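You operate a simulated robot arm through the tools that you are given. There is no shell and no other tool.

You are at the controls of a simulated two-armed robot. One attempt, no reset.

JOB
Scrub the rust off both tin lids and stack the polish tin on the other.
Fine: use the yellow pad and put it back. Set down upright: scrubbing pad, what you pick out. What is to be rubbed or washed off counts as gone when no trace of it is left.

It is judged by the outcome, as a careful person would: the job done as asked, and still so three seconds after it is handed in. It fails if anything else is knocked over, pushed out of place, dropped, spilled or broken. A push-on lid holds only when it is set on centred and level and pressed home; a screw cap is set on level and turned clockwise until tight.

ROBOT AND FRAMES
Two 7-joint arms with fingered hands on one trunk that stands fixed in place. Base frame: the origin is at the foot of the trunk, x ahead of it, y to its left, z up. Units: cm, rad, N and s.
The left shoulder is at [6, 17.7, 97.5], the right one opposite. Each reaches about 100 cm from its shoulder. Payload 4 kg a hand.
The TCP of each hand is the grasp point between the finger pads, 3.7 cm short of the fingertips. In the tool frame z runs along the fingers and y along their closing line. The gripper opens to 12.4 cm; its body begins 4.3 cm behind the TCP. The gripper is a hand of 3 fingers: y runs from the thumb to the fingers, the wrist lies at [-1.5, -10.8, -20.2] in the tool frame, and closing takes about 1.5 s.
Orientation is told as [roll, pitch, yaw] about the base's x, y, z axes, in that order, counted from this pose: with the fingers straight down and the wrist toward the robot, the tool's x, y and z point along [0, 1, 0], [1, 0, 0] and [0, 0, -1] of the base frame.

CONTROLS
- The arms move only by the tool arm_command. It takes "left_series", "right_series" or both (then of equal length, played together; a hand with none holds still); each is a list of rows, each a list of 6 numbers: the shift along the tool's x, y, z in m, then the turn, a rotation vector about the tool's x, y, z in degrees. In form: [[tx, ty, tz, ax, ay, az], ...]. A call has 1 to 20 rows; each row shifts and turns the commanded pose from where the row before left it, along the tool's axes as they then stand. "left_gripper" and "right_gripper" are, for a hand that has rows, the closure in counts, from 0 (fully open) to 255 (shut), set as the call begins (left out, the last holds). Each row takes 0.2 s and may step no farther than 5 cm and 0.15 rad from the row before; otherwise, or with a gripper value out of range, the whole call is refused. Where a pose cannot be reached the arm comes as near as it can. A force on the tool above 40 N (or 10 N above the force at the start of the call, whichever is more), or a blocked arm, ends the call early, and 0.2 s more pass. The fingers move at their own pace (about 7.2 cm/s each) and stop on an object; they squeeze with about 29 N. The grip force told is the motor's: it shows also when the fingers shut on nothing. Time passes only in rows, and 0.2 s behind the last, so rows that do not move let the fingers close. It gives the time, the measured TCP pose, the force on the tool (base axes), the opening and the grip force at its end, in the units of the frame above (readings bear some noise), with the torque about the TCP (base axes, N m) and any sound that the robot's microphone picked up.
- Cameras (640 x 400 px; columns grow to the right, rows downward): "scene" is now at [5.69, 0.59, 163.6]; the picture's right is [0.09, -1.00, 0.00], its down [-0.63, -0.06, -0.78] and it looks along [0.77, 0.07, -0.63] (base axes); focal length 312 px, centre (320, 200). "left" rides on the left gripper at [-6.4, -7.6, -13.7] in its tool frame; the picture's right is [-0.84, -0.26, 0.48], its down [0.48, -0.76, 0.43] and it looks along [0.25, 0.60, 0.76] (tool axes); focal length 256 px, centre (320, 200). "right" rides on the right gripper at [6.4, -7.6, -13.7] in its tool frame; the picture's right is [-0.84, 0.26, -0.48], its down [-0.48, -0.76, 0.43] and it looks along [-0.26, 0.60, 0.76] (tool axes); focal length 256 px, centre (320, 200). There is no depth. A picture from a camera that has moved, and an enlarged one, comes with that camera's place and axes in the base frame and with its lens. The place of the scene camera against the robot may be out by one fixed shift of up to 1.2 cm in any direction.
- get_image(camera): a new picture of that camera. No time passes.
- slide_trunk(by): slides the trunk up (or, below 0, down) by that many cm; the arms and the scene camera ride with it, the base frame stays. It gives what a move gives, with no picture.
- set_fingers(index, middle, thumb_bend, thumb_turn, hand): sets how far each is bent, from 0 (flat) to 1 (curled in); at 0.3 the hand is open as for a grip, at 0.7 the pads meet at the TCP. One left out holds its place. A second passes; each finger stops where it meets its share of the squeeze, and holds until it gets a number again. A gripper value or a shape takes the hand back. It gives what a move gives, with no picture; readings hold the bend of each and the force on the fingers (four entries, about 0 where the hand has none), thumb and palm. thumb_turn goes from beside the hand (0) to across from the fingers (1), as for a grip.
- set_grasp(shape, hand): the hand has 3 fingers and takes this shape, open, in about a second: jaw (thumb against the fingers, like two jaws); tri (thumb and two fingers); tip (a fingertip pinch); poke (one finger out to press); point (the index stretched); flat (the hand flat); cup (the hand cupped); fist (a fist). The gripper value then closes the fingers along that shape, each until it touches; the sizes above hold for jaw. It gives what a move gives, with no picture.
- turn_head(pan, tilt): turns the head with the scene camera to pan (to the left, within 1.501 rad either way) and tilt (down, from -0.506 to 1.204), counted from straight ahead of the robot. It gives what a move gives.
- zoom(camera, box): a new picture of the part [left, top, right, bottom] of that camera's present view, enlarged. No time passes.
- job_done(): hands the job in; it is judged then, once.

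Nothing tells you positions but the pictures and the camera data. Unless the task says otherwise, let go and move clear before handing in.

The tools are called after "Request:" as name(argument=value, ...) on one line, values as JSON. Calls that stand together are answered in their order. arm_command: Moves the arms, as the interface text tells. Its arguments: {"type":"object","properties":{"left_series":{"type":"array"},"left_gripper":{"type":"number"},"right_series":{"type":"array"},"right_gripper":{"type":"number"}},"required":[]} The other tools are called the same way: slide_trunk (by) moves the trunk up or down; set_grasp (shape, hand) gives the hand a shape; set_fingers (index, middle, thumb_bend, thumb_turn, hand) moves the fingers one by one; turn_head (pan, tilt) turns the head that bears the scene camera; get_image (camera) takes a picture; zoom (camera, box) takes an enlarged picture of a part of a camera's view; job_done () hands the job in.

At the start:

```text
clock: 0.0
left_eef_pos: [67.83, 25.94, 114.0]
left_ee_rot: [0.0, 0.0, 0.0]
left_force: [-0.4, 0.6, 0.2]
left_torque: [-0.01, 0.01, 0.0]
left_grip_width: 12.35
left_finger_force: 0.1
left_shape: jaw
left_bend: [0.3, 0.3, 0.3, 0.98]
left_finger forces: [0.1, 0.1, 0.0, 0.0, 0.0, 0.1]
right_eef_pos: [59.34, -26.85, 116.37]
right_ee_rot: [0.0, 0.0, -0.001]
right_force: [0.0, -0.5, -0.5]
right_torque: [0.0, -0.01, -0.03]
right_grip_width: 12.36
right_finger_force: 0.1
right_shape: jaw
right_bend: [0.3, 0.3, 0.3, 0.98]
right_finger forces: [0.1, 0.0, 0.0, 0.0, 0.0, 0.0]
trunk travel left (down, up): [-50.0, 9.0]
head pan, tilt (commanded): [0.091, 0.681]
```

scene: 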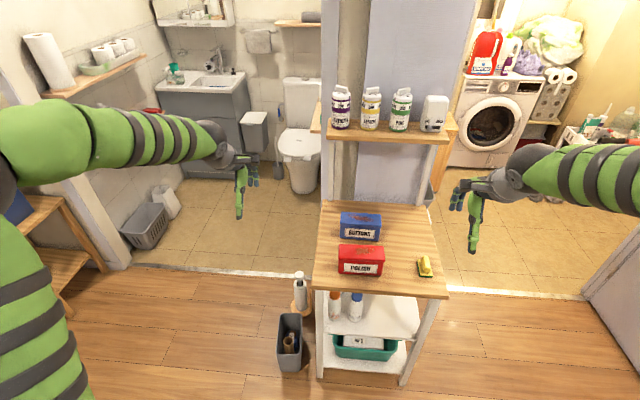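
right: 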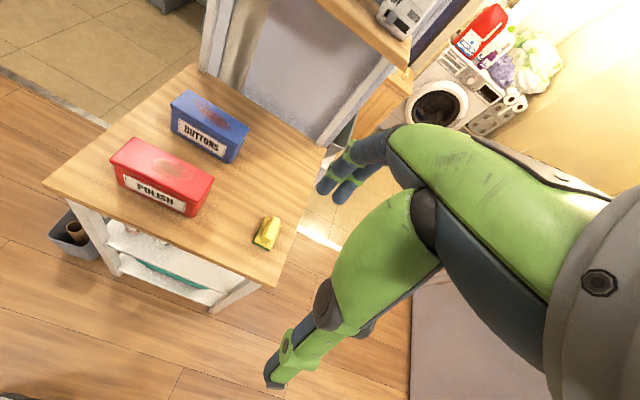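
left: 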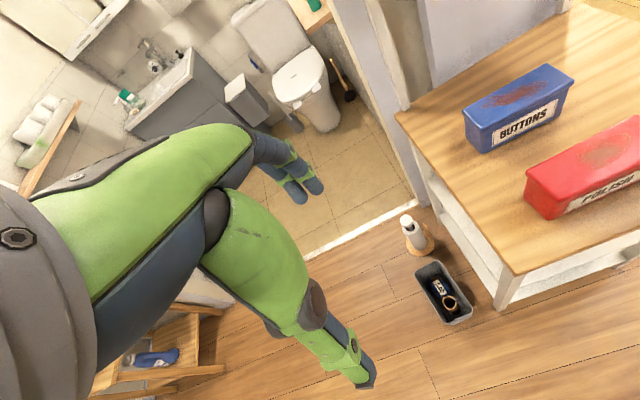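

I see a wooden-topped cart ahead with a blue BUTTONS tin, a red POLISH tin (both with rust on the lid) and a yellow/green scrubbing pad to the right. I'll look closer before moving.

Request:
zoom(camera="scene", box=[310, 195, 450, 300])

Request:
zoom(camera="right", box=[40, 60, 340, 290])

Request:
zoom(camera="left", box=[390, 0, 640, 320])

```text
3.81 times, centred on (380, 248) of scene
camera zoom: at [5.69, 0.59, 163.6], right [0.09, -1.0, 0.0], down [-0.63, -0.06, -0.78], along [0.77, 0.07, -0.63], focal length 1188 px, centre (91, 19)
```

zoom: 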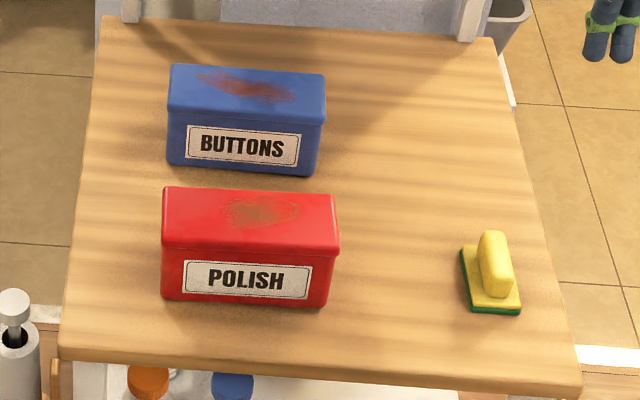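

```text
1.74 times, centred on (190, 175) of right
camera zoom: at [51.82, -20.37, 130.08], right [0.26, -0.84, 0.48], down [-0.76, -0.48, -0.43], along [0.6, -0.26, -0.76], focal length 445 px, centre (546, 244)
```

zoom: 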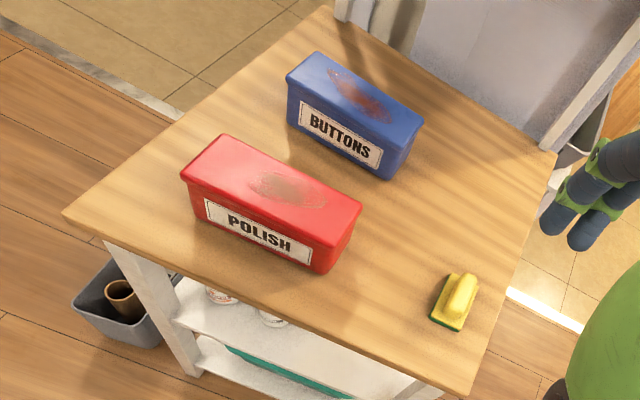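

```text
1.25 times, centred on (515, 160) of left
camera zoom: at [60.3, 19.56, 127.64], right [-0.26, -0.84, -0.48], down [-0.76, 0.48, -0.43], along [0.6, 0.25, -0.76], focal length 320 px, centre (76, 250)
```

zoom: 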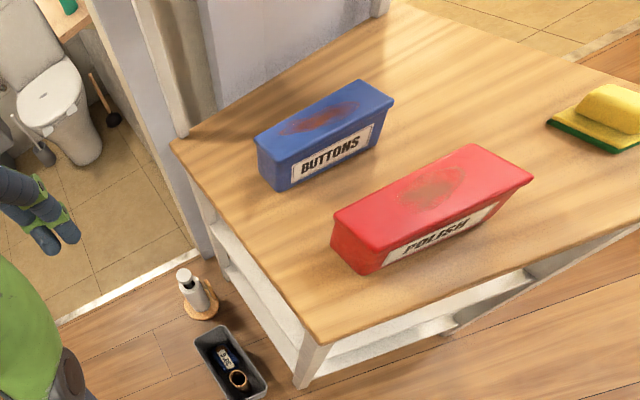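

The tins sit side-on at about x 73–79 (POLISH) and x 90–96 (BUTTONS), y −14 to 1, with lid tops near z 85 on a table at about z 77. The pad is near (77.5, −29), with its handle along x. I'll turn the right hand to yaw 90° so it can grip across the handle, then look from above.

Request:
arm_command(right_series=[[0, 0, 0, 0, 0, -8.18], [0, 0, 0, 0, 0, -8.18], [0, 0, 0, 0, 0, -8.18], [0, 0, 0, 0, 0, -8.18], [0, 0, 0, 0, 0, -8.18], [0, 0, 0, 0, 0, -8.18], [0, 0, 0, 0, 0, -8.18], [0, 0, 0, 0, 0, -8.18], [0, 0, 0, 0, 0, -8.18], [0, 0, 0, 0, 0, -8.18], [0, 0, 0, 0, 0, -8.2]])

Request:
get_image(camera="right")

Request:
get_image(camera="scene")

```text
clock: 2.4
left_eef_pos: [67.86, 25.89, 114.0]
left_ee_rot: [0.001, 0.002, 0.0]
left_force: [0.1, -0.4, -0.8]
left_torque: [-0.01, 0.03, -0.01]
left_grip_width: 12.39
left_finger_force: 0.0
left_shape: jaw
left_bend: [0.3, 0.3, 0.3, 0.98]
left_finger forces: [0.0, 0.1, 0.1, 0.0, 0.1, 0.0]
right_eef_pos: [59.32, -26.81, 116.39]
right_ee_rot: [0.002, 0.0, 1.571]
right_force: [0.0, 0.5, 0.2]
right_torque: [-0.02, 0.0, -0.01]
right_grip_width: 12.35
right_finger_force: 0.1
right_shape: jaw
right_bend: [0.3, 0.3, 0.3, 0.98]
right_finger forces: [0.2, 0.1, 0.0, 0.0, 0.1, 0.0]
trunk travel left (down, up): [-50.0, 9.0]
head pan, tilt (commanded): [0.091, 0.681]
```

```text
taken
camera right: at [53.02, -34.37, 130.04], right [0.84, 0.26, 0.48], down [0.48, -0.76, -0.44], along [0.25, 0.6, -0.76], focal length 256 px, centre (320, 200)
```

right: 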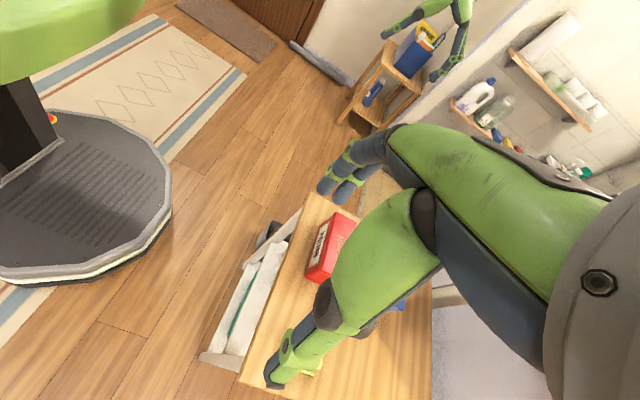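

```text
taken
camera scene: at [5.74, 0.59, 163.6], right [0.09, -1.0, 0.0], down [-0.63, -0.06, -0.78], along [0.77, 0.07, -0.63], focal length 312 px, centre (320, 200)
```

scene: 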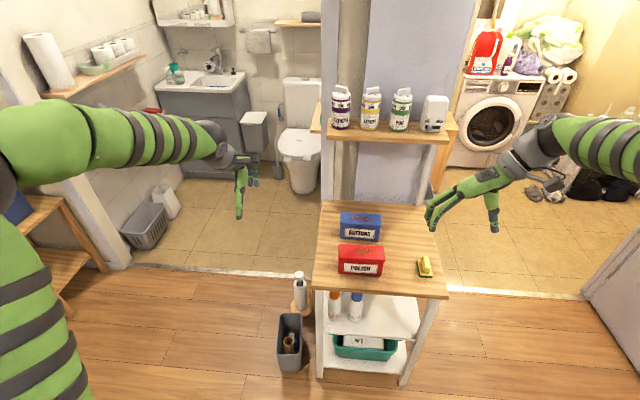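

The hand turned cleanly. Next I move it above the pad, with the fingertips well above the tins, and check the alignment.

Request:
arm_command(right_series=[[-0.026, -0.0031, 0.0286, 0, 0, 0], [-0.026, -0.0031, 0.0286, 0, 0, 0], [-0.026, -0.0031, 0.0286, 0, 0, 0], [-0.026, -0.0031, 0.0286, 0, 0, 0], [-0.026, -0.0031, 0.0286, 0, 0, 0], [-0.026, -0.0031, 0.0286, 0, 0, 0], [-0.026, -0.0031, 0.0286, 0, 0, 0], [0, 0, 0, 0, 0, 0]])

Request:
get_image(camera="right")

Request:
zoom(camera="scene", box=[310, 195, 450, 300])

Request:
get_image(camera="left")

```text
clock: 4.2
left_eef_pos: [67.9, 25.89, 114.09]
left_ee_rot: [-0.001, 0.0, 0.001]
left_force: [0.3, 0.1, -0.1]
left_torque: [0.0, 0.0, 0.03]
left_grip_width: 12.38
left_finger_force: 0.1
left_shape: jaw
left_bend: [0.3, 0.3, 0.3, 0.98]
left_finger forces: [0.0, 0.1, 0.0, 0.0, 0.0, 0.0]
right_eef_pos: [77.47, -29.1, 96.5]
right_ee_rot: [0.001, -0.001, 1.571]
right_force: [-0.1, 0.9, 0.6]
right_torque: [0.03, 0.0, -0.04]
right_grip_width: 12.37
right_finger_force: 0.0
right_shape: jaw
right_bend: [0.3, 0.3, 0.3, 0.98]
right_finger forces: [0.1, 0.0, 0.1, 0.0, 0.0, 0.1]
trunk travel left (down, up): [-50.0, 9.0]
head pan, tilt (commanded): [0.091, 0.681]
```

```text
taken
camera right: at [71.12, -36.65, 110.17], right [0.84, 0.26, 0.48], down [0.48, -0.76, -0.43], along [0.26, 0.6, -0.76], focal length 256 px, centre (320, 200)
```

right: 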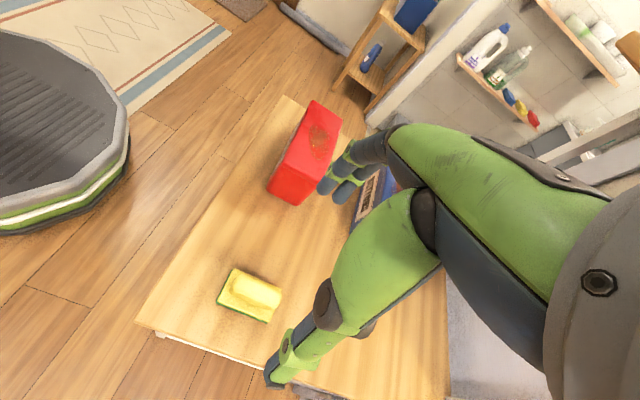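

```text
3.81 times, centred on (380, 248) of scene
camera zoom: at [5.64, 0.59, 163.61], right [0.09, -1.0, 0.0], down [-0.63, -0.06, -0.78], along [0.77, 0.07, -0.63], focal length 1188 px, centre (91, 19)
```

zoom: 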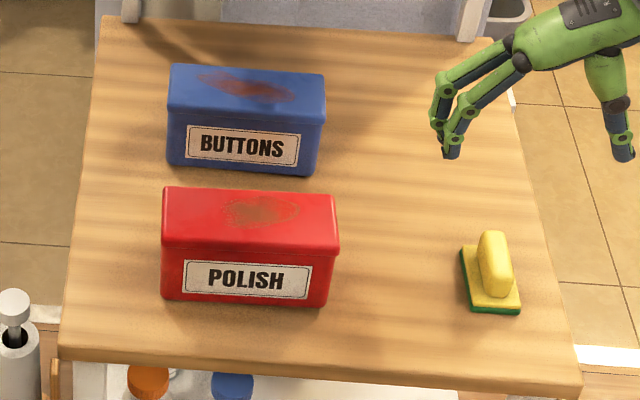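

```text
taken
camera left: at [60.26, 19.55, 127.67], right [-0.26, -0.84, -0.48], down [-0.76, 0.48, -0.43], along [0.6, 0.25, -0.76], focal length 256 px, centre (320, 200)
```

left: 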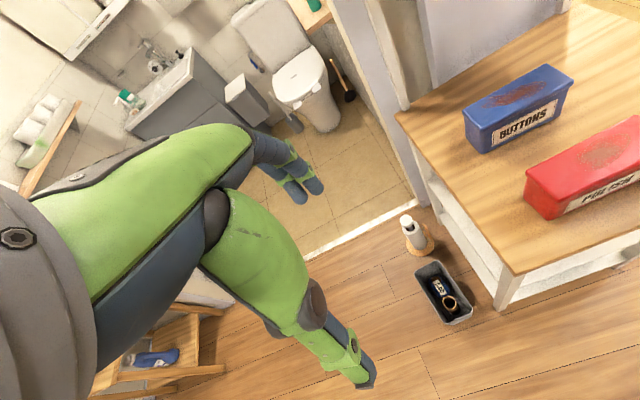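

The pad shows clearly in the right hand camera, so I'll enlarge it to triangulate its handle.

Request:
zoom(camera="right", box=[200, 250, 300, 340])

Request:
zoom(camera="scene", box=[405, 245, 445, 285])

Request:
zoom(camera="right", box=[240, 80, 400, 220])

```text
4.44 times, centred on (250, 295) of right
camera zoom: at [71.12, -36.65, 110.17], right [0.84, 0.26, 0.48], down [0.48, -0.76, -0.43], along [0.26, 0.6, -0.76], focal length 1138 px, centre (631, -222)
```

zoom: 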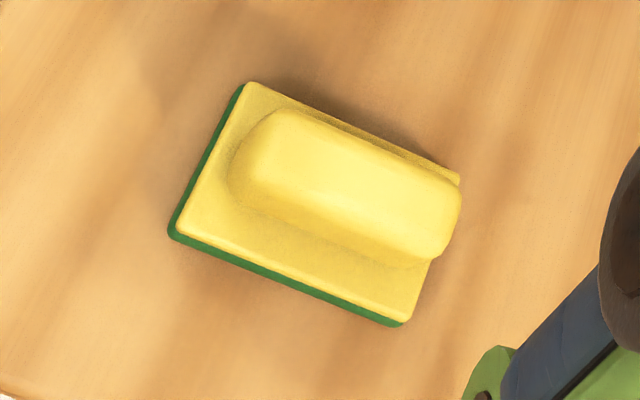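

```text
10.00 times, centred on (425, 265) of scene
camera zoom: at [5.64, 0.59, 163.61], right [0.09, -1.0, 0.0], down [-0.63, -0.06, -0.78], along [0.77, 0.07, -0.63], focal length 3118 px, centre (-730, -450)
```

zoom: 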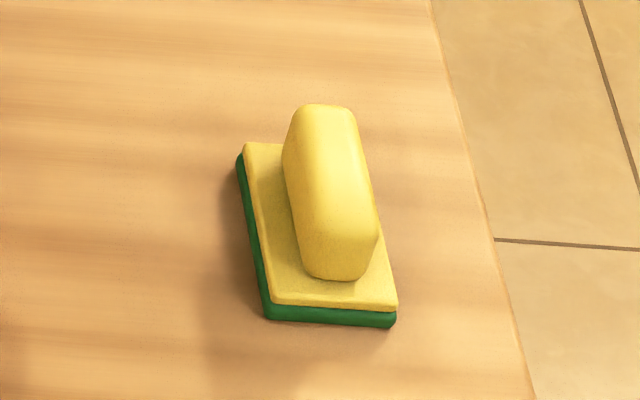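

```text
2.86 times, centred on (320, 150) of right
camera zoom: at [71.12, -36.65, 110.17], right [0.84, 0.26, 0.48], down [0.48, -0.76, -0.43], along [0.26, 0.6, -0.76], focal length 731 px, centre (320, 343)
```

zoom: 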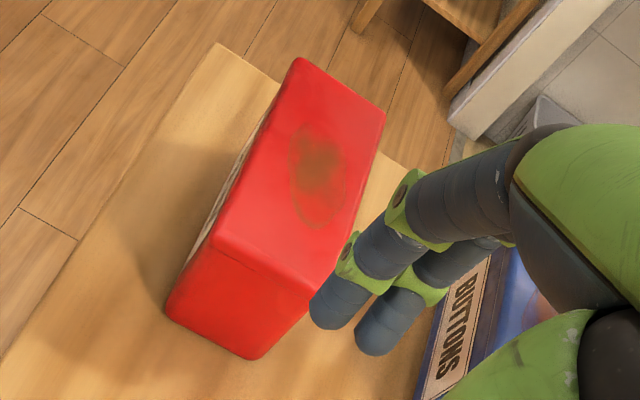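

The triangulated pad centre is about (77.6, −29.1), table about z 77, plate top about z 78 and handle top about z 81.4, so the TCP is already centred over it. I'll descend straight down to z≈82.3.

Request:
arm_command(right_series=[[-0.001, 0, 0.03, 0, 0, 0], [0, 0, 0.03, 0, 0, 0], [0, 0, 0.03, 0, 0, 0], [0, 0, 0.03, 0, 0, 0], [0, 0, 0.02, 0, 0, 0], [0, 0, 0, 0, 0, 0]])

Request:
get_image(camera="right")

Request:
zoom(camera="scene", box=[385, 225, 465, 285])

```text
clock: 5.6
left_eef_pos: [67.86, 25.89, 114.05]
left_ee_rot: [-0.001, 0.001, 0.0]
left_force: [-0.5, -0.2, -0.3]
left_torque: [-0.01, -0.01, 0.02]
left_grip_width: 12.38
left_finger_force: 0.1
left_shape: jaw
left_bend: [0.3, 0.3, 0.3, 0.98]
left_finger forces: [0.0, 0.0, 0.1, 0.0, 0.0, 0.0]
right_eef_pos: [77.5, -28.96, 82.34]
right_ee_rot: [0.0, -0.001, 1.573]
right_force: [0.4, -0.6, 0.1]
right_torque: [0.01, -0.01, -0.02]
right_grip_width: 12.39
right_finger_force: 0.0
right_shape: jaw
right_bend: [0.3, 0.3, 0.3, 0.98]
right_finger forces: [0.1, 0.1, 0.0, 0.0, 0.0, 0.0]
trunk travel left (down, up): [-50.0, 9.0]
head pan, tilt (commanded): [0.091, 0.681]
```

```text
taken
camera right: at [71.28, -36.44, 95.92], right [0.84, 0.26, 0.48], down [0.48, -0.76, -0.43], along [0.26, 0.6, -0.76], focal length 256 px, centre (320, 200)
```

right: 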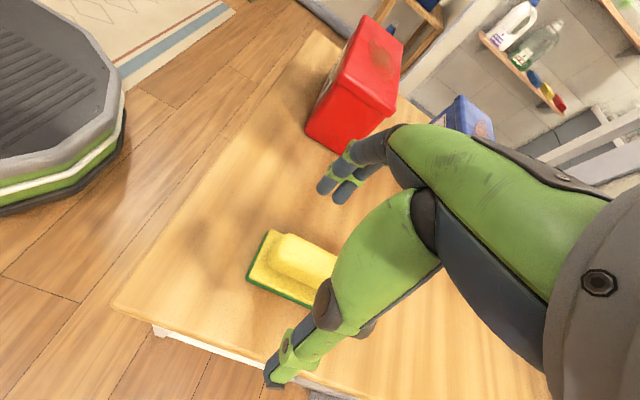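

```text
6.67 times, centred on (425, 255) of scene
camera zoom: at [5.69, 0.59, 163.61], right [0.09, -1.0, 0.0], down [-0.63, -0.06, -0.78], along [0.77, 0.07, -0.63], focal length 2079 px, centre (-380, -167)
```

zoom: 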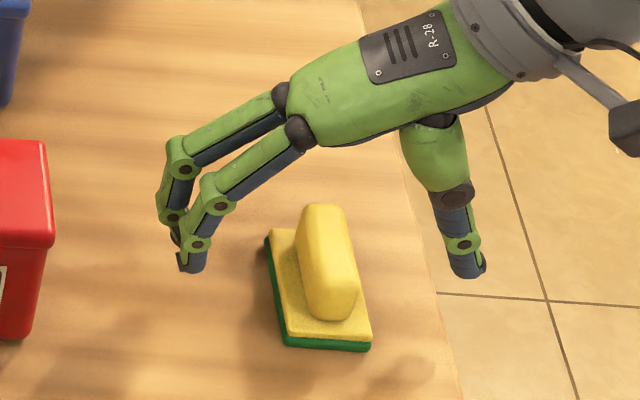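

The fingers and thumb straddle the handle and nothing is touching. I'll close the grip.

Request:
arm_command(right_series=[[0, 0, 0, 0, 0, 0], [0, 0, 0, 0, 0, 0], [0, 0, 0, 0, 0, 0], [0, 0, 0, 0, 0, 0], [0, 0, 0, 0, 0, 0], [0, 0, 0, 0, 0, 0], [0, 0, 0, 0, 0, 0], [0, 0, 0, 0, 0, 0]], right_gripper=255)

Request:
zoom(camera="scene", box=[385, 225, 465, 285])

Request:
get_image(camera="right")

```text
clock: 7.4
left_eef_pos: [67.68, 25.99, 114.13]
left_ee_rot: [0.0, 0.0, -0.001]
left_force: [-0.7, -0.3, 0.5]
left_torque: [0.01, -0.01, 0.04]
left_grip_width: 12.37
left_finger_force: 0.0
left_shape: jaw
left_bend: [0.3, 0.3, 0.3, 0.98]
left_finger forces: [0.0, 0.0, 0.0, 0.0, 0.0, 0.0]
right_eef_pos: [77.47, -28.97, 82.43]
right_ee_rot: [-0.003, 0.0, 1.572]
right_force: [2.5, 2.3, 13.2]
right_torque: [0.47, -0.03, -0.03]
right_grip_width: 2.12
right_finger_force: 29.3
right_shape: jaw
right_bend: [0.6, 0.62, 0.64, 1.0]
right_finger forces: [21.4, 13.2, 0.1, 0.1, 34.5, 0.1]
trunk travel left (down, up): [-50.0, 9.0]
head pan, tilt (commanded): [0.091, 0.681]
```

```text
6.67 times, centred on (425, 255) of scene
camera zoom: at [5.6, 0.66, 163.62], right [0.09, -1.0, 0.0], down [-0.63, -0.06, -0.78], along [0.77, 0.07, -0.63], focal length 2079 px, centre (-380, -167)
```

zoom: 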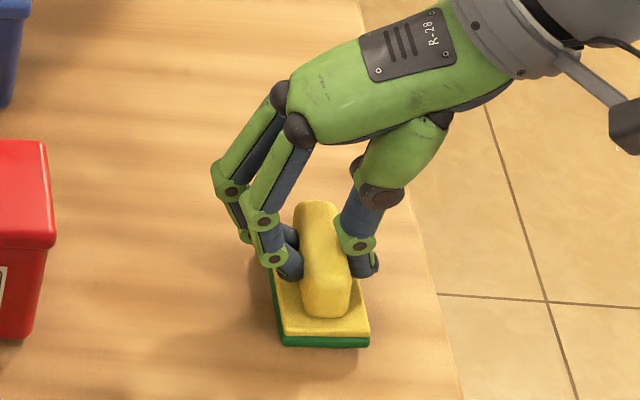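

```text
taken
camera right: at [71.26, -36.38, 96.08], right [0.84, 0.26, 0.48], down [0.48, -0.76, -0.43], along [0.26, 0.6, -0.76], focal length 256 px, centre (320, 200)
```

right: 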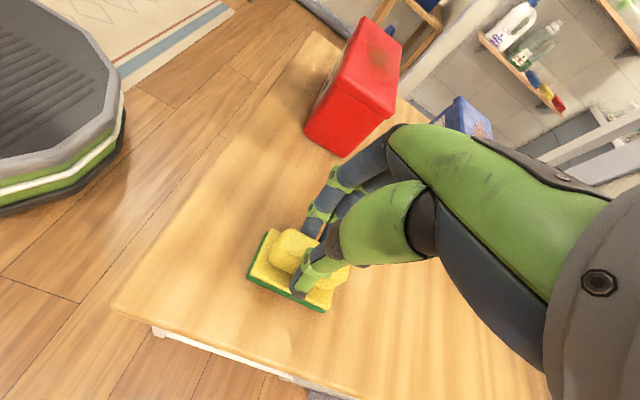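

The pad handle is gripped (2.1 cm wide, 29 N). I'll lift a few centimetres and check that the pad comes up level.

Request:
arm_command(right_series=[[0, 0, -0.01, 0, 0, 0], [0, 0, -0.02, 0, 0, 0], [0, 0, -0.03, 0, 0, 0], [0, 0, -0.04, 0, 0, 0], [0, 0, -0.04, 0, 0, 0], [0, 0, 0, 0, 0, 0]])

Request:
zoom(camera="scene", box=[310, 165, 470, 285])

Request:
zoom(camera="right", box=[220, 190, 400, 330])

```text
clock: 8.8
left_eef_pos: [67.88, 25.88, 113.92]
left_ee_rot: [0.0, 0.001, -0.001]
left_force: [1.2, -0.7, 0.0]
left_torque: [0.01, -0.01, 0.0]
left_grip_width: 12.38
left_finger_force: 0.1
left_shape: jaw
left_bend: [0.3, 0.3, 0.3, 0.98]
left_finger forces: [0.0, 0.1, 0.0, 0.0, 0.0, 0.0]
right_eef_pos: [77.65, -29.05, 96.25]
right_ee_rot: [0.0, 0.0, 1.572]
right_force: [-1.1, -0.1, -0.8]
right_torque: [-0.03, 0.0, -0.05]
right_grip_width: 1.85
right_finger_force: 29.1
right_shape: jaw
right_bend: [0.61, 0.62, 0.64, 1.0]
right_finger forces: [20.4, 12.0, 0.0, 0.1, 32.3, 0.1]
trunk travel left (down, up): [-50.0, 9.0]
head pan, tilt (commanded): [0.091, 0.681]
```

```text
3.33 times, centred on (390, 225) of scene
camera zoom: at [5.73, 0.57, 163.6], right [0.09, -1.0, 0.0], down [-0.63, -0.06, -0.78], along [0.77, 0.07, -0.63], focal length 1039 px, centre (87, 117)
```

zoom: 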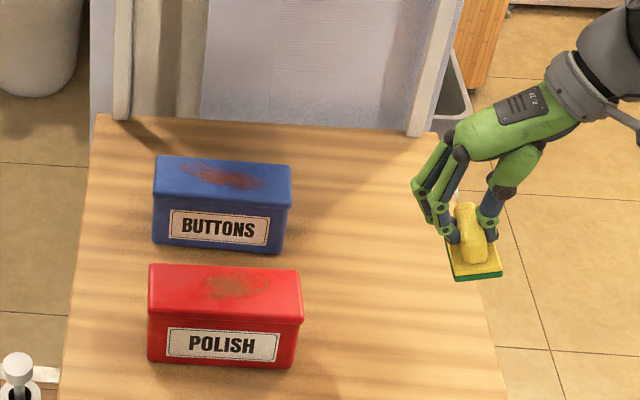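

```text
2.86 times, centred on (310, 260) of right
camera zoom: at [71.44, -36.58, 109.96], right [0.84, 0.26, 0.48], down [0.48, -0.76, -0.43], along [0.26, 0.6, -0.76], focal length 731 px, centre (349, 29)
```

zoom: 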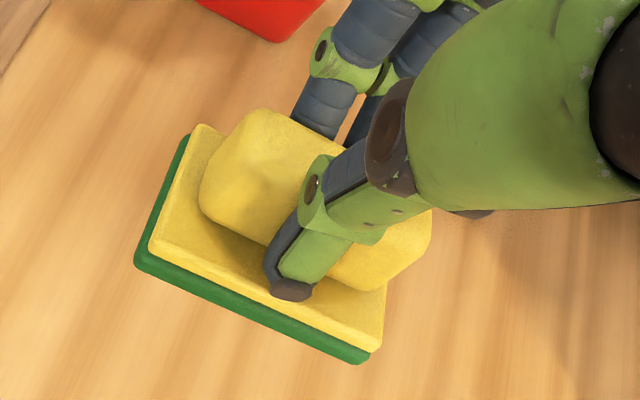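

The pad is held level. I'll turn the hand to yaw 0 so the pad's long side lies along the lid, then move it above the red lid's rust at about (77, −8).

Request:
arm_command(right_series=[[0, 0, 0, 0, 0, 8.18], [0, 0, 0, 0, 0, 8.18], [0, 0, 0, 0, 0, 8.18], [0, 0, 0, 0, 0, 8.18], [0, 0, 0, 0, 0, 8.18], [0, 0, 0, 0, 0, 8.18], [0, 0, 0, 0, 0, 8.18], [0, 0, 0, 0, 0, 8.18], [0, 0, 0, 0, 0, 8.18], [0, 0, 0, 0, 0, 8.18], [0, 0, 0, 0, 0, 8.2], [0.03, 0, 0, 0, 0, 0], [0.035, -0.002, 0, 0, 0, 0], [0.035, -0.002, 0, 0, 0, 0], [0.035, -0.002, 0, 0, 0, 0], [0.035, 0, 0, 0, 0, 0], [0.035, 0, 0, 0, 0, 0], [0.005, 0, 0, 0, 0, 0], [0, 0, 0, 0, 0, 0]])

Request:
zoom(camera="scene", box=[310, 165, 470, 285])

Request:
get_image(camera="right")

Request:
get_image(camera="left")

```text
clock: 12.8
left_eef_pos: [67.91, 25.91, 114.09]
left_ee_rot: [0.001, 0.001, 0.0]
left_force: [-0.2, -0.4, 0.4]
left_torque: [0.01, -0.01, 0.03]
left_grip_width: 12.34
left_finger_force: 0.1
left_shape: jaw
left_bend: [0.3, 0.3, 0.3, 0.98]
left_finger forces: [0.1, 0.0, 0.0, 0.0, 0.0, 0.0]
right_eef_pos: [76.85, -8.18, 96.41]
right_ee_rot: [-0.001, 0.0, 0.001]
right_force: [-0.9, -1.1, -0.4]
right_torque: [0.0, -0.02, -0.01]
right_grip_width: 1.83
right_finger_force: 28.8
right_shape: jaw
right_bend: [0.61, 0.62, 0.64, 1.0]
right_finger forces: [20.1, 11.9, 0.1, 0.0, 32.0, 0.0]
trunk travel left (down, up): [-50.0, 9.0]
head pan, tilt (commanded): [0.091, 0.681]
```

```text
3.33 times, centred on (390, 225) of scene
camera zoom: at [5.7, 0.6, 163.6], right [0.09, -1.0, 0.0], down [-0.63, -0.06, -0.78], along [0.77, 0.07, -0.63], focal length 1039 px, centre (87, 117)
```

zoom: 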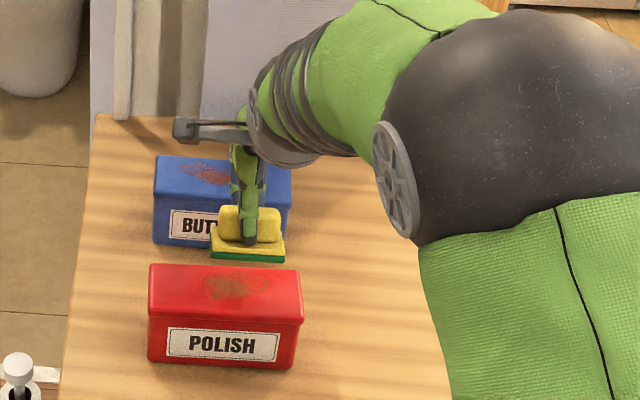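

```text
taken
camera right: at [69.35, -1.63, 109.97], right [0.26, -0.84, 0.48], down [-0.76, -0.48, -0.43], along [0.6, -0.26, -0.76], focal length 256 px, centre (320, 200)
```

right: 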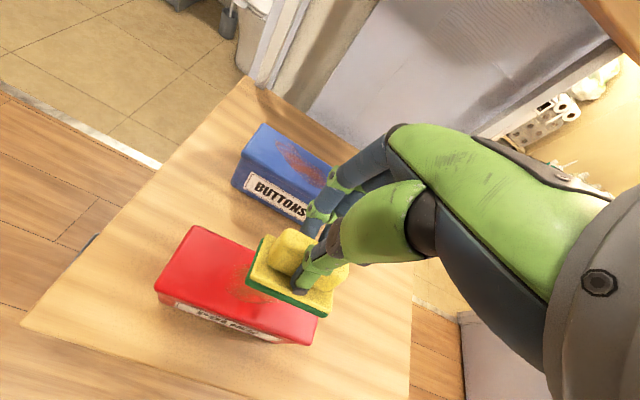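

```text
taken
camera left: at [60.3, 19.58, 127.63], right [-0.26, -0.84, -0.48], down [-0.76, 0.48, -0.43], along [0.6, 0.25, -0.76], focal length 256 px, centre (320, 200)
```

left: 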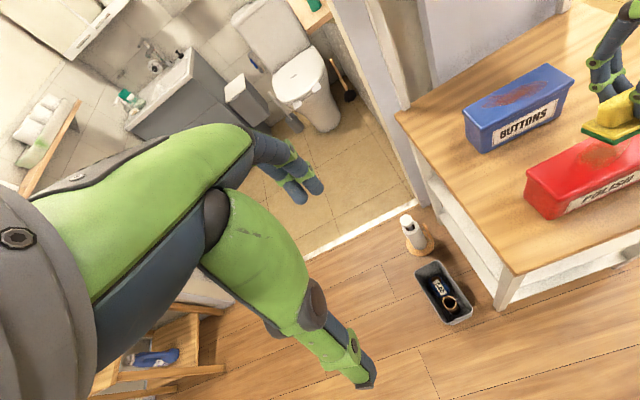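

The pad is centred above the red lid. I'll lower it to just above the lid, then go down in tiny steps to feel the contact.

Request:
arm_command(right_series=[[0, 0, 0.02, 0, 0, 0], [0, 0, 0.015, 0, 0, 0], [0, 0, 0.01, 0, 0, 0], [0, 0, 0.005, 0, 0, 0], [0, 0, 0, 0, 0, 0]])

Request:
zoom(camera="left", box=[440, 0, 640, 240])

Request:
zoom(camera="scene", box=[310, 195, 450, 300])

```text
clock: 14.0
left_eef_pos: [67.88, 25.96, 114.05]
left_ee_rot: [-0.001, -0.001, -0.001]
left_force: [1.0, -0.6, 0.0]
left_torque: [0.01, 0.0, 0.01]
left_grip_width: 12.36
left_finger_force: 0.1
left_shape: jaw
left_bend: [0.3, 0.3, 0.3, 0.98]
left_finger forces: [0.1, 0.1, 0.1, 0.1, 0.1, 0.1]
right_eef_pos: [77.06, -7.88, 91.53]
right_ee_rot: [0.002, -0.003, 0.001]
right_force: [0.7, -1.5, 11.5]
right_torque: [-0.06, -0.07, 0.03]
right_grip_width: 1.86
right_finger_force: 29.3
right_shape: jaw
right_bend: [0.61, 0.62, 0.64, 1.0]
right_finger forces: [19.8, 11.7, 0.0, 0.0, 35.7, 0.1]
trunk travel left (down, up): [-50.0, 9.0]
head pan, tilt (commanded): [0.091, 0.681]
```

```text
1.67 times, centred on (540, 120) of left
camera zoom: at [60.21, 19.57, 127.71], right [-0.26, -0.84, -0.48], down [-0.76, 0.48, -0.44], along [0.6, 0.25, -0.76], focal length 427 px, centre (-47, 333)
```

zoom: 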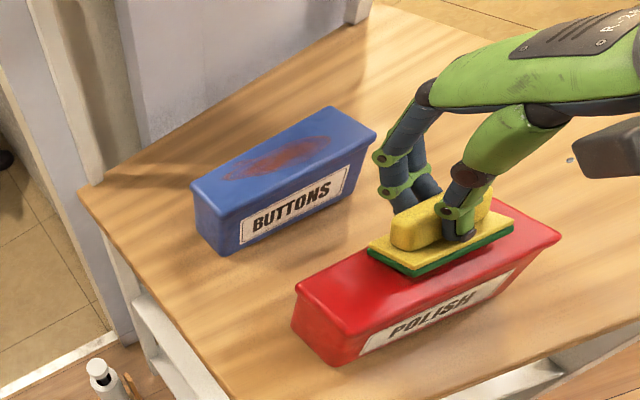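

```text
3.81 times, centred on (380, 248) of scene
camera zoom: at [5.57, 0.6, 163.63], right [0.09, -1.0, 0.0], down [-0.63, -0.06, -0.78], along [0.77, 0.07, -0.63], focal length 1188 px, centre (91, 19)
```

zoom: 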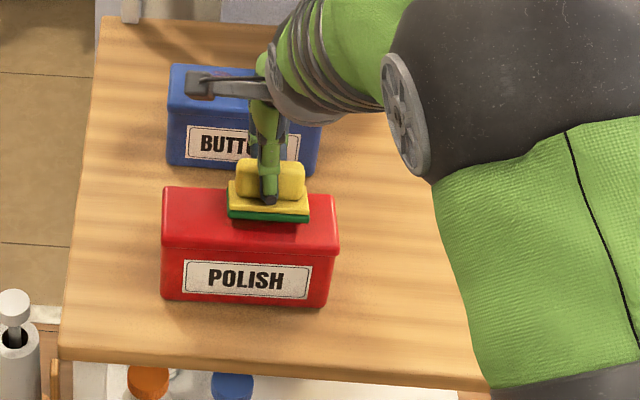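

Contact is already made with about 11 N of press, which suits scrubbing. I'll do one gentle back-and-forth stroke along the lid and check that the tin doesn't slide.

Request:
arm_command(right_series=[[0.01, 0, 0, 0, 0, 0], [0.01, 0, 0, 0, 0, 0], [0.01, 0, 0, 0, 0, 0], [-0.01, 0, 0, 0, 0, 0], [-0.01, 0, 0, 0, 0, 0], [-0.01, 0, 0, 0, 0, 0], [-0.01, 0, 0, 0, 0, 0], [-0.01, 0, 0, 0, 0, 0], [-0.01, 0, 0, 0, 0, 0], [0.01, 0, 0, 0, 0, 0], [0.01, 0, 0, 0, 0, 0], [0.01, 0, 0, 0, 0, 0]])

Request:
zoom(camera="left", box=[440, 0, 640, 240])

Request:
zoom(camera="scene", box=[310, 195, 450, 300])

```text
clock: 16.6
left_eef_pos: [67.78, 26.02, 114.02]
left_ee_rot: [0.0, 0.001, 0.001]
left_force: [-0.2, 0.1, 0.0]
left_torque: [0.02, 0.0, -0.02]
left_grip_width: 12.37
left_finger_force: 0.1
left_shape: jaw
left_bend: [0.3, 0.3, 0.3, 0.98]
left_finger forces: [0.0, 0.0, 0.1, 0.0, 0.0, 0.0]
right_eef_pos: [77.04, -7.96, 91.49]
right_ee_rot: [0.0, -0.001, 0.001]
right_force: [-0.5, -3.8, 14.7]
right_torque: [-0.05, -0.22, -0.08]
right_grip_width: 1.85
right_finger_force: 29.1
right_shape: jaw
right_bend: [0.61, 0.62, 0.64, 1.0]
right_finger forces: [20.2, 12.5, 0.0, 0.0, 37.0, 0.2]
trunk travel left (down, up): [-50.0, 9.0]
head pan, tilt (commanded): [0.091, 0.681]
```

```text
1.67 times, centred on (540, 120) of left
camera zoom: at [60.2, 19.56, 127.69], right [-0.26, -0.84, -0.48], down [-0.76, 0.48, -0.44], along [0.6, 0.25, -0.76], focal length 427 px, centre (-47, 333)
```

zoom: 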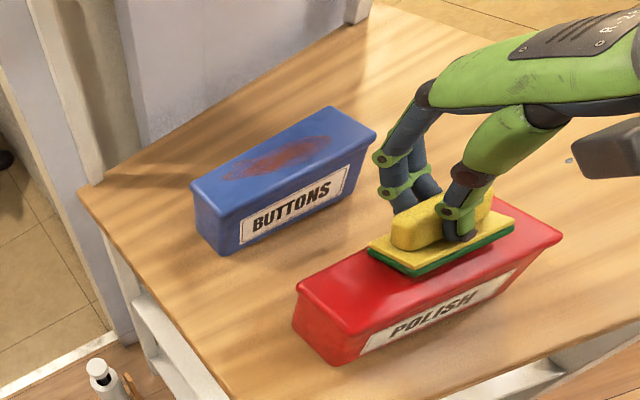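

```text
3.81 times, centred on (380, 248) of scene
camera zoom: at [5.57, 0.59, 163.61], right [0.09, -1.0, 0.0], down [-0.63, -0.06, -0.78], along [0.77, 0.07, -0.63], focal length 1188 px, centre (91, 19)
```

zoom: 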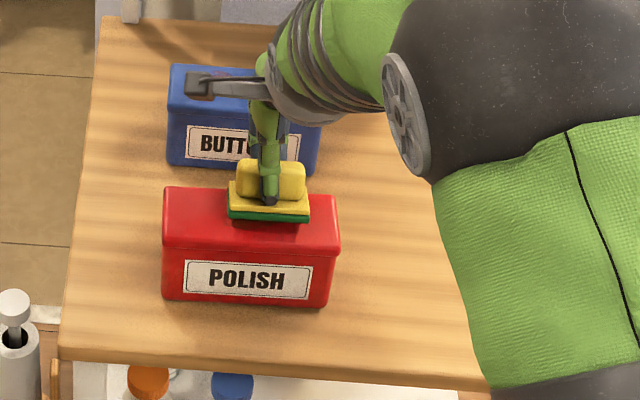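

The tin stayed put, with friction of only about 4 N. The pad sits slightly toward the back of the lid, so I'll scrub with longer strokes while working it toward the front edge.

Request:
arm_command(right_series=[[0.015, -0.004, 0, 0, 0, 0], [0.015, 0, 0, 0, 0, 0], [-0.02, 0, 0, 0, 0, 0], [-0.02, 0, 0, 0, 0, 0], [-0.02, 0, 0, 0, 0, 0], [0.02, -0.004, 0, 0, 0, 0], [0.02, 0, 0, 0, 0, 0], [0.02, 0, 0, 0, 0, 0], [-0.02, -0.004, 0, 0, 0, 0], [-0.02, 0, 0, 0, 0, 0], [-0.02, 0, 0, 0, 0, 0], [0.02, 0, 0, 0, 0, 0], [0.02, 0, 0, 0, 0, 0], [0.02, 0, 0, 0, 0, 0], [-0.02, -0.003, 0, 0, 0, 0], [-0.02, 0, 0, 0, 0, 0], [-0.02, 0, 0, 0, 0, 0], [0.015, 0, 0, 0, 0, 0], [0.015, 0, 0, 0, 0, 0], [0, 0, 0, 0, 0, 0]])

Request:
zoom(camera="scene", box=[310, 195, 450, 300])

Request:
zoom(camera="left", box=[440, 0, 640, 240])

```text
clock: 20.8
left_eef_pos: [67.73, 25.88, 114.16]
left_ee_rot: [0.0, 0.001, 0.0]
left_force: [0.0, -0.6, 0.5]
left_torque: [0.02, 0.04, -0.04]
left_grip_width: 12.37
left_finger_force: 0.1
left_shape: jaw
left_bend: [0.3, 0.3, 0.3, 0.98]
left_finger forces: [0.0, 0.0, 0.0, 0.1, 0.1, 0.0]
right_eef_pos: [75.51, -7.83, 91.56]
right_ee_rot: [0.0, 0.0, 0.0]
right_force: [0.3, -1.6, 11.5]
right_torque: [-0.01, -0.18, -0.02]
right_grip_width: 1.89
right_finger_force: 28.8
right_shape: jaw
right_bend: [0.61, 0.62, 0.64, 1.0]
right_finger forces: [20.7, 12.9, 0.0, 0.1, 36.9, 0.1]
trunk travel left (down, up): [-50.0, 9.0]
head pan, tilt (commanded): [0.091, 0.681]
```

```text
3.81 times, centred on (380, 248) of scene
camera zoom: at [5.58, 0.57, 163.61], right [0.09, -1.0, 0.0], down [-0.63, -0.06, -0.78], along [0.77, 0.07, -0.63], focal length 1188 px, centre (91, 19)
```

zoom: 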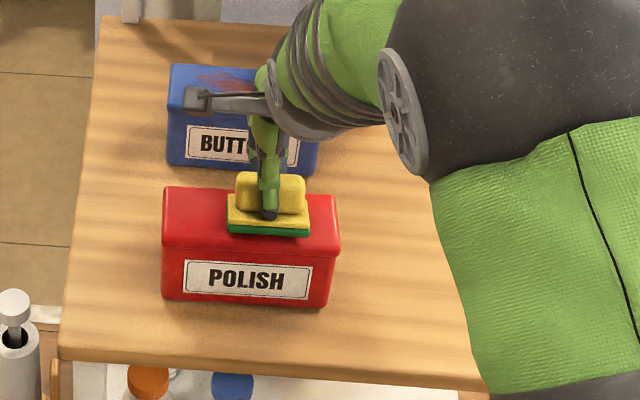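

```text
1.67 times, centred on (540, 120) of left
camera zoom: at [60.21, 19.55, 127.68], right [-0.26, -0.84, -0.48], down [-0.76, 0.48, -0.44], along [0.6, 0.25, -0.76], focal length 427 px, centre (-47, 333)
```

zoom: 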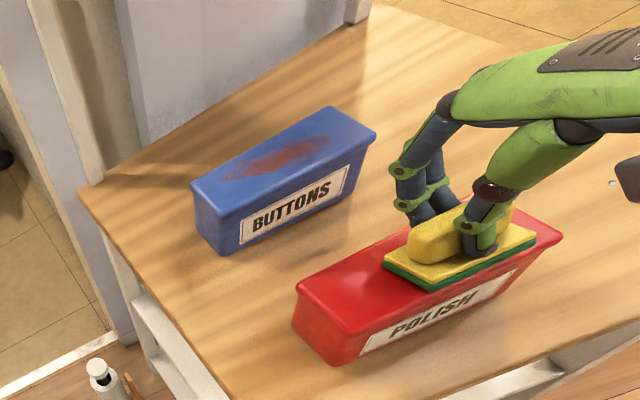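

The tin is steady and the pressing force is fine. I'll do another pass working back across the lid, then lift to inspect.

Request:
arm_command(right_series=[[0.015, 0, 0, 0, 0, 0], [0.015, 0, 0, 0, 0, 0], [-0.02, 0, 0, 0, 0, 0], [-0.02, 0, 0, 0, 0, 0], [-0.02, 0, 0, 0, 0, 0], [0.02, 0.005, 0, 0, 0, 0], [0.02, 0, 0, 0, 0, 0], [0.02, 0, 0, 0, 0, 0], [-0.02, 0.004, 0, 0, 0, 0], [-0.02, 0, 0, 0, 0, 0], [-0.02, 0, 0, 0, 0, 0], [0.02, 0.004, 0, 0, 0, 0], [0.02, 0, 0, 0, 0, 0], [0.02, 0, 0, 0, 0, 0], [-0.02, 0.002, 0, 0, 0, 0], [-0.02, 0, 0, 0, 0, 0], [-0.02, 0, 0, 0, 0, 0], [0.015, 0, 0, 0, 0, 0], [0.015, 0, 0, 0, 0, 0], [0, 0, 0, 0, 0, 0]])

Request:
arm_command(right_series=[[0, 0, -0.01, 0, 0, 0], [0, 0, -0.03, 0, 0, 0], [0, 0, -0.04, 0, 0, 0], [0, 0, -0.04, 0, 0, 0], [-0.04, 0, 0, 0, 0, 0], [-0.04, 0, 0, 0, 0, 0], [-0.04, 0, 0, 0, 0, 0], [-0.04, 0, 0, 0, 0, 0], [0, 0, 0, 0, 0, 0]])

Request:
zoom(camera="scene", box=[310, 195, 450, 300])

Request:
zoom(camera="left", box=[440, 0, 640, 240])

Request:
get_image(camera="right")

```text
clock: 25.0
left_eef_pos: [67.82, 25.87, 114.06]
left_ee_rot: [-0.001, 0.0, 0.001]
left_force: [0.4, -0.1, -0.4]
left_torque: [0.03, -0.01, -0.03]
left_grip_width: 12.36
left_finger_force: 0.0
left_shape: jaw
left_bend: [0.3, 0.3, 0.3, 0.98]
left_finger forces: [0.0, 0.0, 0.1, 0.1, 0.0, 0.0]
right_eef_pos: [76.98, -8.17, 91.44]
right_ee_rot: [0.0, 0.001, -0.001]
right_force: [-0.5, -3.8, 10.9]
right_torque: [-0.13, -0.14, -0.01]
right_grip_width: 1.85
right_finger_force: 28.7
right_shape: jaw
right_bend: [0.61, 0.62, 0.64, 1.0]
right_finger forces: [20.7, 12.5, 0.0, 0.0, 36.9, 0.0]
trunk travel left (down, up): [-50.0, 9.0]
head pan, tilt (commanded): [0.091, 0.681]
```

```text
clock: 27.0
left_eef_pos: [67.83, 25.98, 113.97]
left_ee_rot: [0.001, 0.0, 0.0]
left_force: [0.2, -0.1, -0.7]
left_torque: [-0.02, 0.0, 0.01]
left_grip_width: 12.35
left_finger_force: 0.1
left_shape: jaw
left_bend: [0.3, 0.3, 0.3, 0.98]
left_finger forces: [0.0, 0.0, 0.1, 0.0, 0.0, 0.1]
right_eef_pos: [76.88, -24.23, 103.4]
right_ee_rot: [0.001, 0.001, 0.001]
right_force: [-0.5, 0.5, 0.5]
right_torque: [-0.01, -0.04, -0.03]
right_grip_width: 1.85
right_finger_force: 29.4
right_shape: jaw
right_bend: [0.61, 0.62, 0.64, 1.0]
right_finger forces: [20.3, 12.4, 0.1, 0.0, 32.6, 0.1]
trunk travel left (down, up): [-50.0, 9.0]
head pan, tilt (commanded): [0.091, 0.681]
```

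```text
3.81 times, centred on (380, 248) of scene
camera zoom: at [5.71, 0.64, 163.6], right [0.09, -1.0, 0.0], down [-0.63, -0.06, -0.78], along [0.77, 0.07, -0.63], focal length 1188 px, centre (91, 19)
```

zoom: 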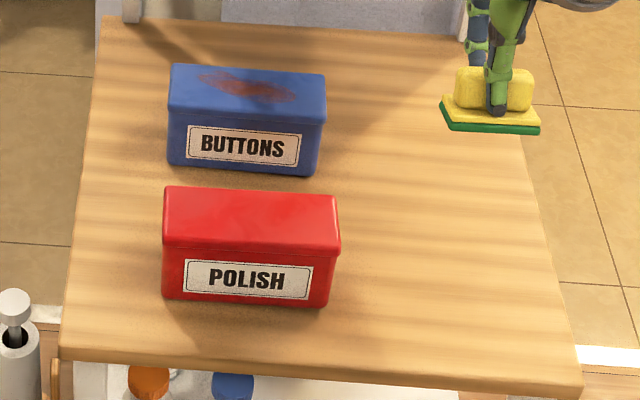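

```text
1.67 times, centred on (540, 120) of left
camera zoom: at [60.31, 19.62, 127.63], right [-0.26, -0.84, -0.48], down [-0.76, 0.48, -0.43], along [0.6, 0.25, -0.76], focal length 427 px, centre (-47, 333)
```

zoom: 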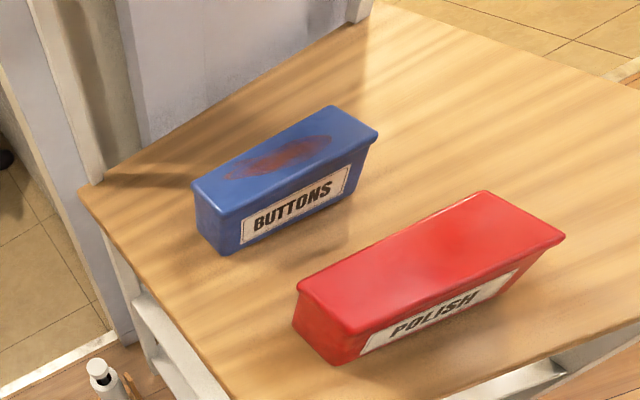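

```text
taken
camera right: at [69.43, -17.71, 117.09], right [0.26, -0.84, 0.48], down [-0.76, -0.48, -0.43], along [0.6, -0.26, -0.76], focal length 256 px, centre (320, 200)
```

right: 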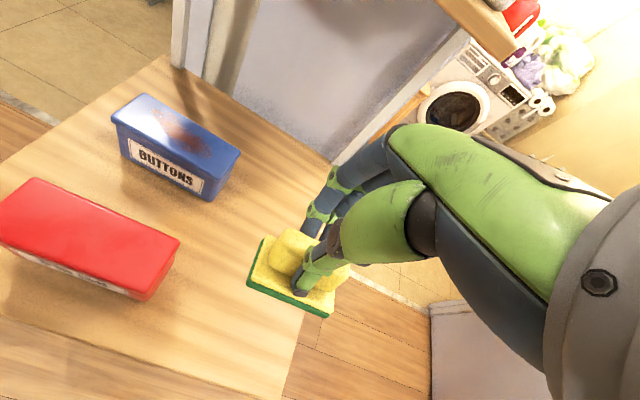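

The red lid looks clean. I'll enlarge it closely to look for any trace of rust.

Request:
zoom(camera="scene", box=[340, 238, 390, 265])

Request:
zoom(camera="left", box=[520, 105, 640, 220])

Request:
zoom(camera="right", box=[0, 80, 250, 310])

Request:
zoom(camera="scene", box=[340, 205, 390, 235])

```text
12.80 times, centred on (365, 252) of scene
camera zoom: at [5.71, 0.64, 163.6], right [0.09, -1.0, 0.0], down [-0.63, -0.06, -0.78], along [0.77, 0.07, -0.63], focal length 3991 px, centre (-256, -459)
```

zoom: 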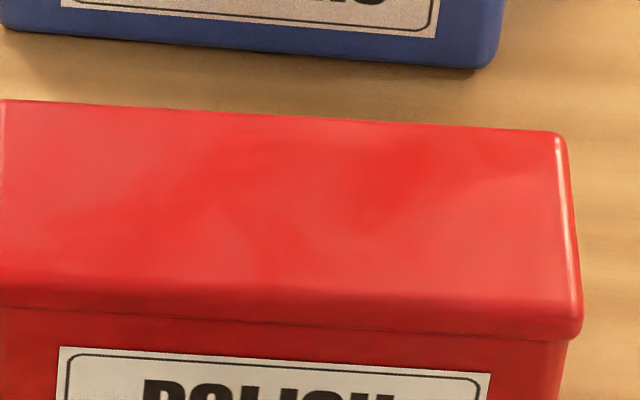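

```text
3.48 times, centred on (580, 162) of left
camera zoom: at [60.31, 19.62, 127.63], right [-0.26, -0.84, -0.48], down [-0.76, 0.48, -0.43], along [0.6, 0.25, -0.76], focal length 890 px, centre (-584, 330)
```

zoom: 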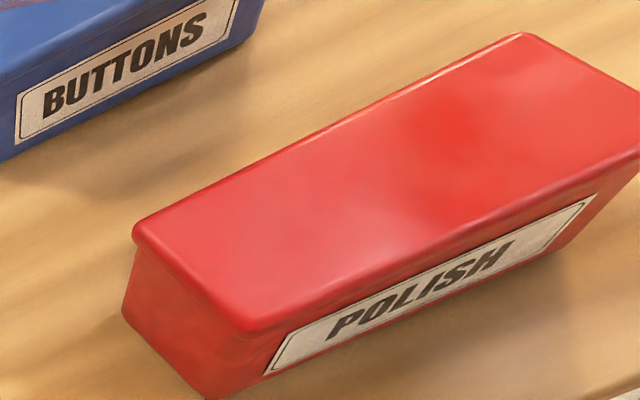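

```text
1.74 times, centred on (125, 195) of right
camera zoom: at [69.43, -17.71, 117.09], right [0.26, -0.84, 0.48], down [-0.76, -0.48, -0.43], along [0.6, -0.26, -0.76], focal length 445 px, centre (659, 209)
```

zoom: 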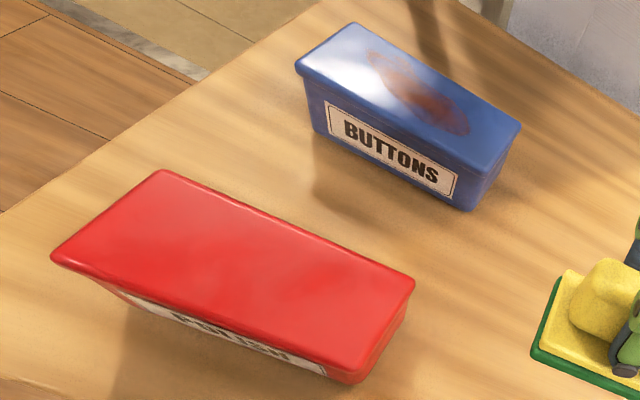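

```text
12.80 times, centred on (365, 220) of scene
camera zoom: at [5.71, 0.64, 163.6], right [0.09, -1.0, 0.0], down [-0.63, -0.06, -0.78], along [0.77, 0.07, -0.63], focal length 3991 px, centre (-256, -56)
```

zoom: 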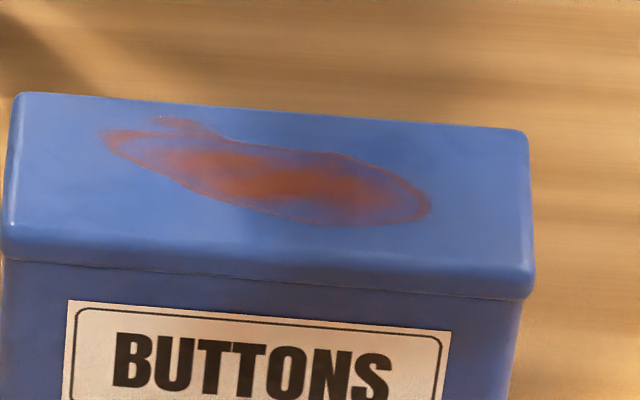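

The red lid is fully clean and the tin hasn't moved. Next is the blue lid, whose rust spans about x 90–94.5 and y −2 to −11.5, so I'll move the pad above it and come down gently.

Request:
arm_command(right_series=[[0.0344, 0.0306, 0, 0, 0, 0], [0.0344, 0.0306, 0, 0, 0, 0], [0.0344, 0.0306, 0, 0, 0, 0], [0.0344, 0.0306, 0, 0, 0, 0], [0.0344, 0.0306, 0, 0, 0, 0], [0, 0, 0.03, 0, 0, 0], [0, 0, 0.03, 0, 0, 0], [0, 0, 0.03, 0, 0, 0], [0, 0, 0.016, 0, 0, 0], [0, 0, 0, 0, 0, 0]])

Request:
zoom(camera="scene", box=[310, 165, 450, 270])

Request:
zoom(camera="left", box=[440, 0, 640, 240])

Request:
get_image(camera="right")

```text
clock: 29.2
left_eef_pos: [67.88, 25.92, 114.03]
left_ee_rot: [0.0, 0.0, -0.001]
left_force: [-0.5, -0.3, 0.4]
left_torque: [-0.02, -0.01, 0.01]
left_grip_width: 12.36
left_finger_force: 0.0
left_shape: jaw
left_bend: [0.3, 0.3, 0.3, 0.98]
left_finger forces: [0.0, 0.1, 0.0, 0.1, 0.1, 0.0]
right_eef_pos: [91.8, -6.88, 92.81]
right_ee_rot: [0.0, -0.001, 0.0]
right_force: [-0.1, -0.8, -0.1]
right_torque: [0.0, -0.01, -0.02]
right_grip_width: 1.85
right_finger_force: 29.2
right_shape: jaw
right_bend: [0.61, 0.62, 0.64, 1.0]
right_finger forces: [19.3, 11.8, 0.0, 0.0, 31.2, 0.1]
right hand out of reach, approached as far as the arm can: row 5
trunk travel left (down, up): [-50.0, 9.0]
head pan, tilt (commanded): [0.091, 0.681]
```

```text
3.81 times, centred on (380, 218) of scene
camera zoom: at [5.71, 0.6, 163.6], right [0.09, -1.0, 0.0], down [-0.63, -0.06, -0.78], along [0.77, 0.07, -0.63], focal length 1188 px, centre (91, 133)
```

zoom: 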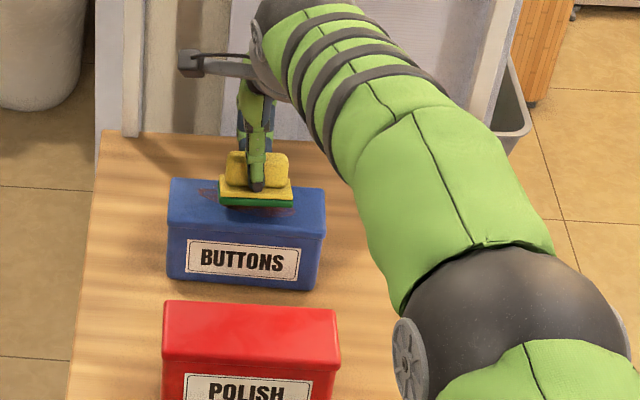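

```text
1.67 times, centred on (540, 120) of left
camera zoom: at [60.31, 19.57, 127.64], right [-0.26, -0.84, -0.48], down [-0.76, 0.48, -0.43], along [0.6, 0.25, -0.76], focal length 427 px, centre (-47, 333)
```

zoom: 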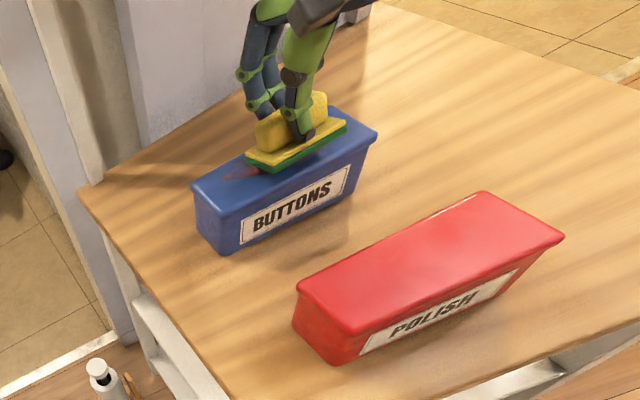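

```text
taken
camera right: at [84.27, -0.47, 106.45], right [0.26, -0.84, 0.48], down [-0.76, -0.48, -0.43], along [0.6, -0.26, -0.76], focal length 256 px, centre (320, 200)
```

right: 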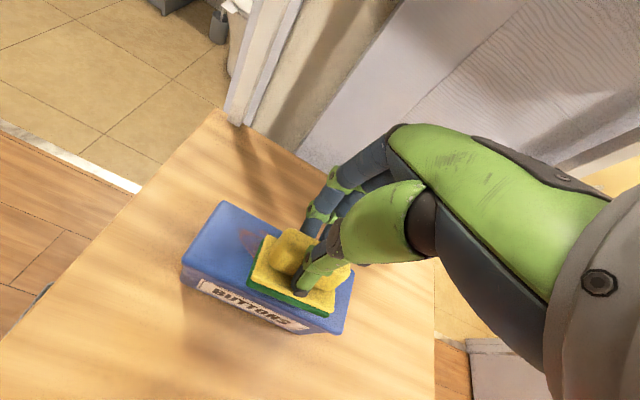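

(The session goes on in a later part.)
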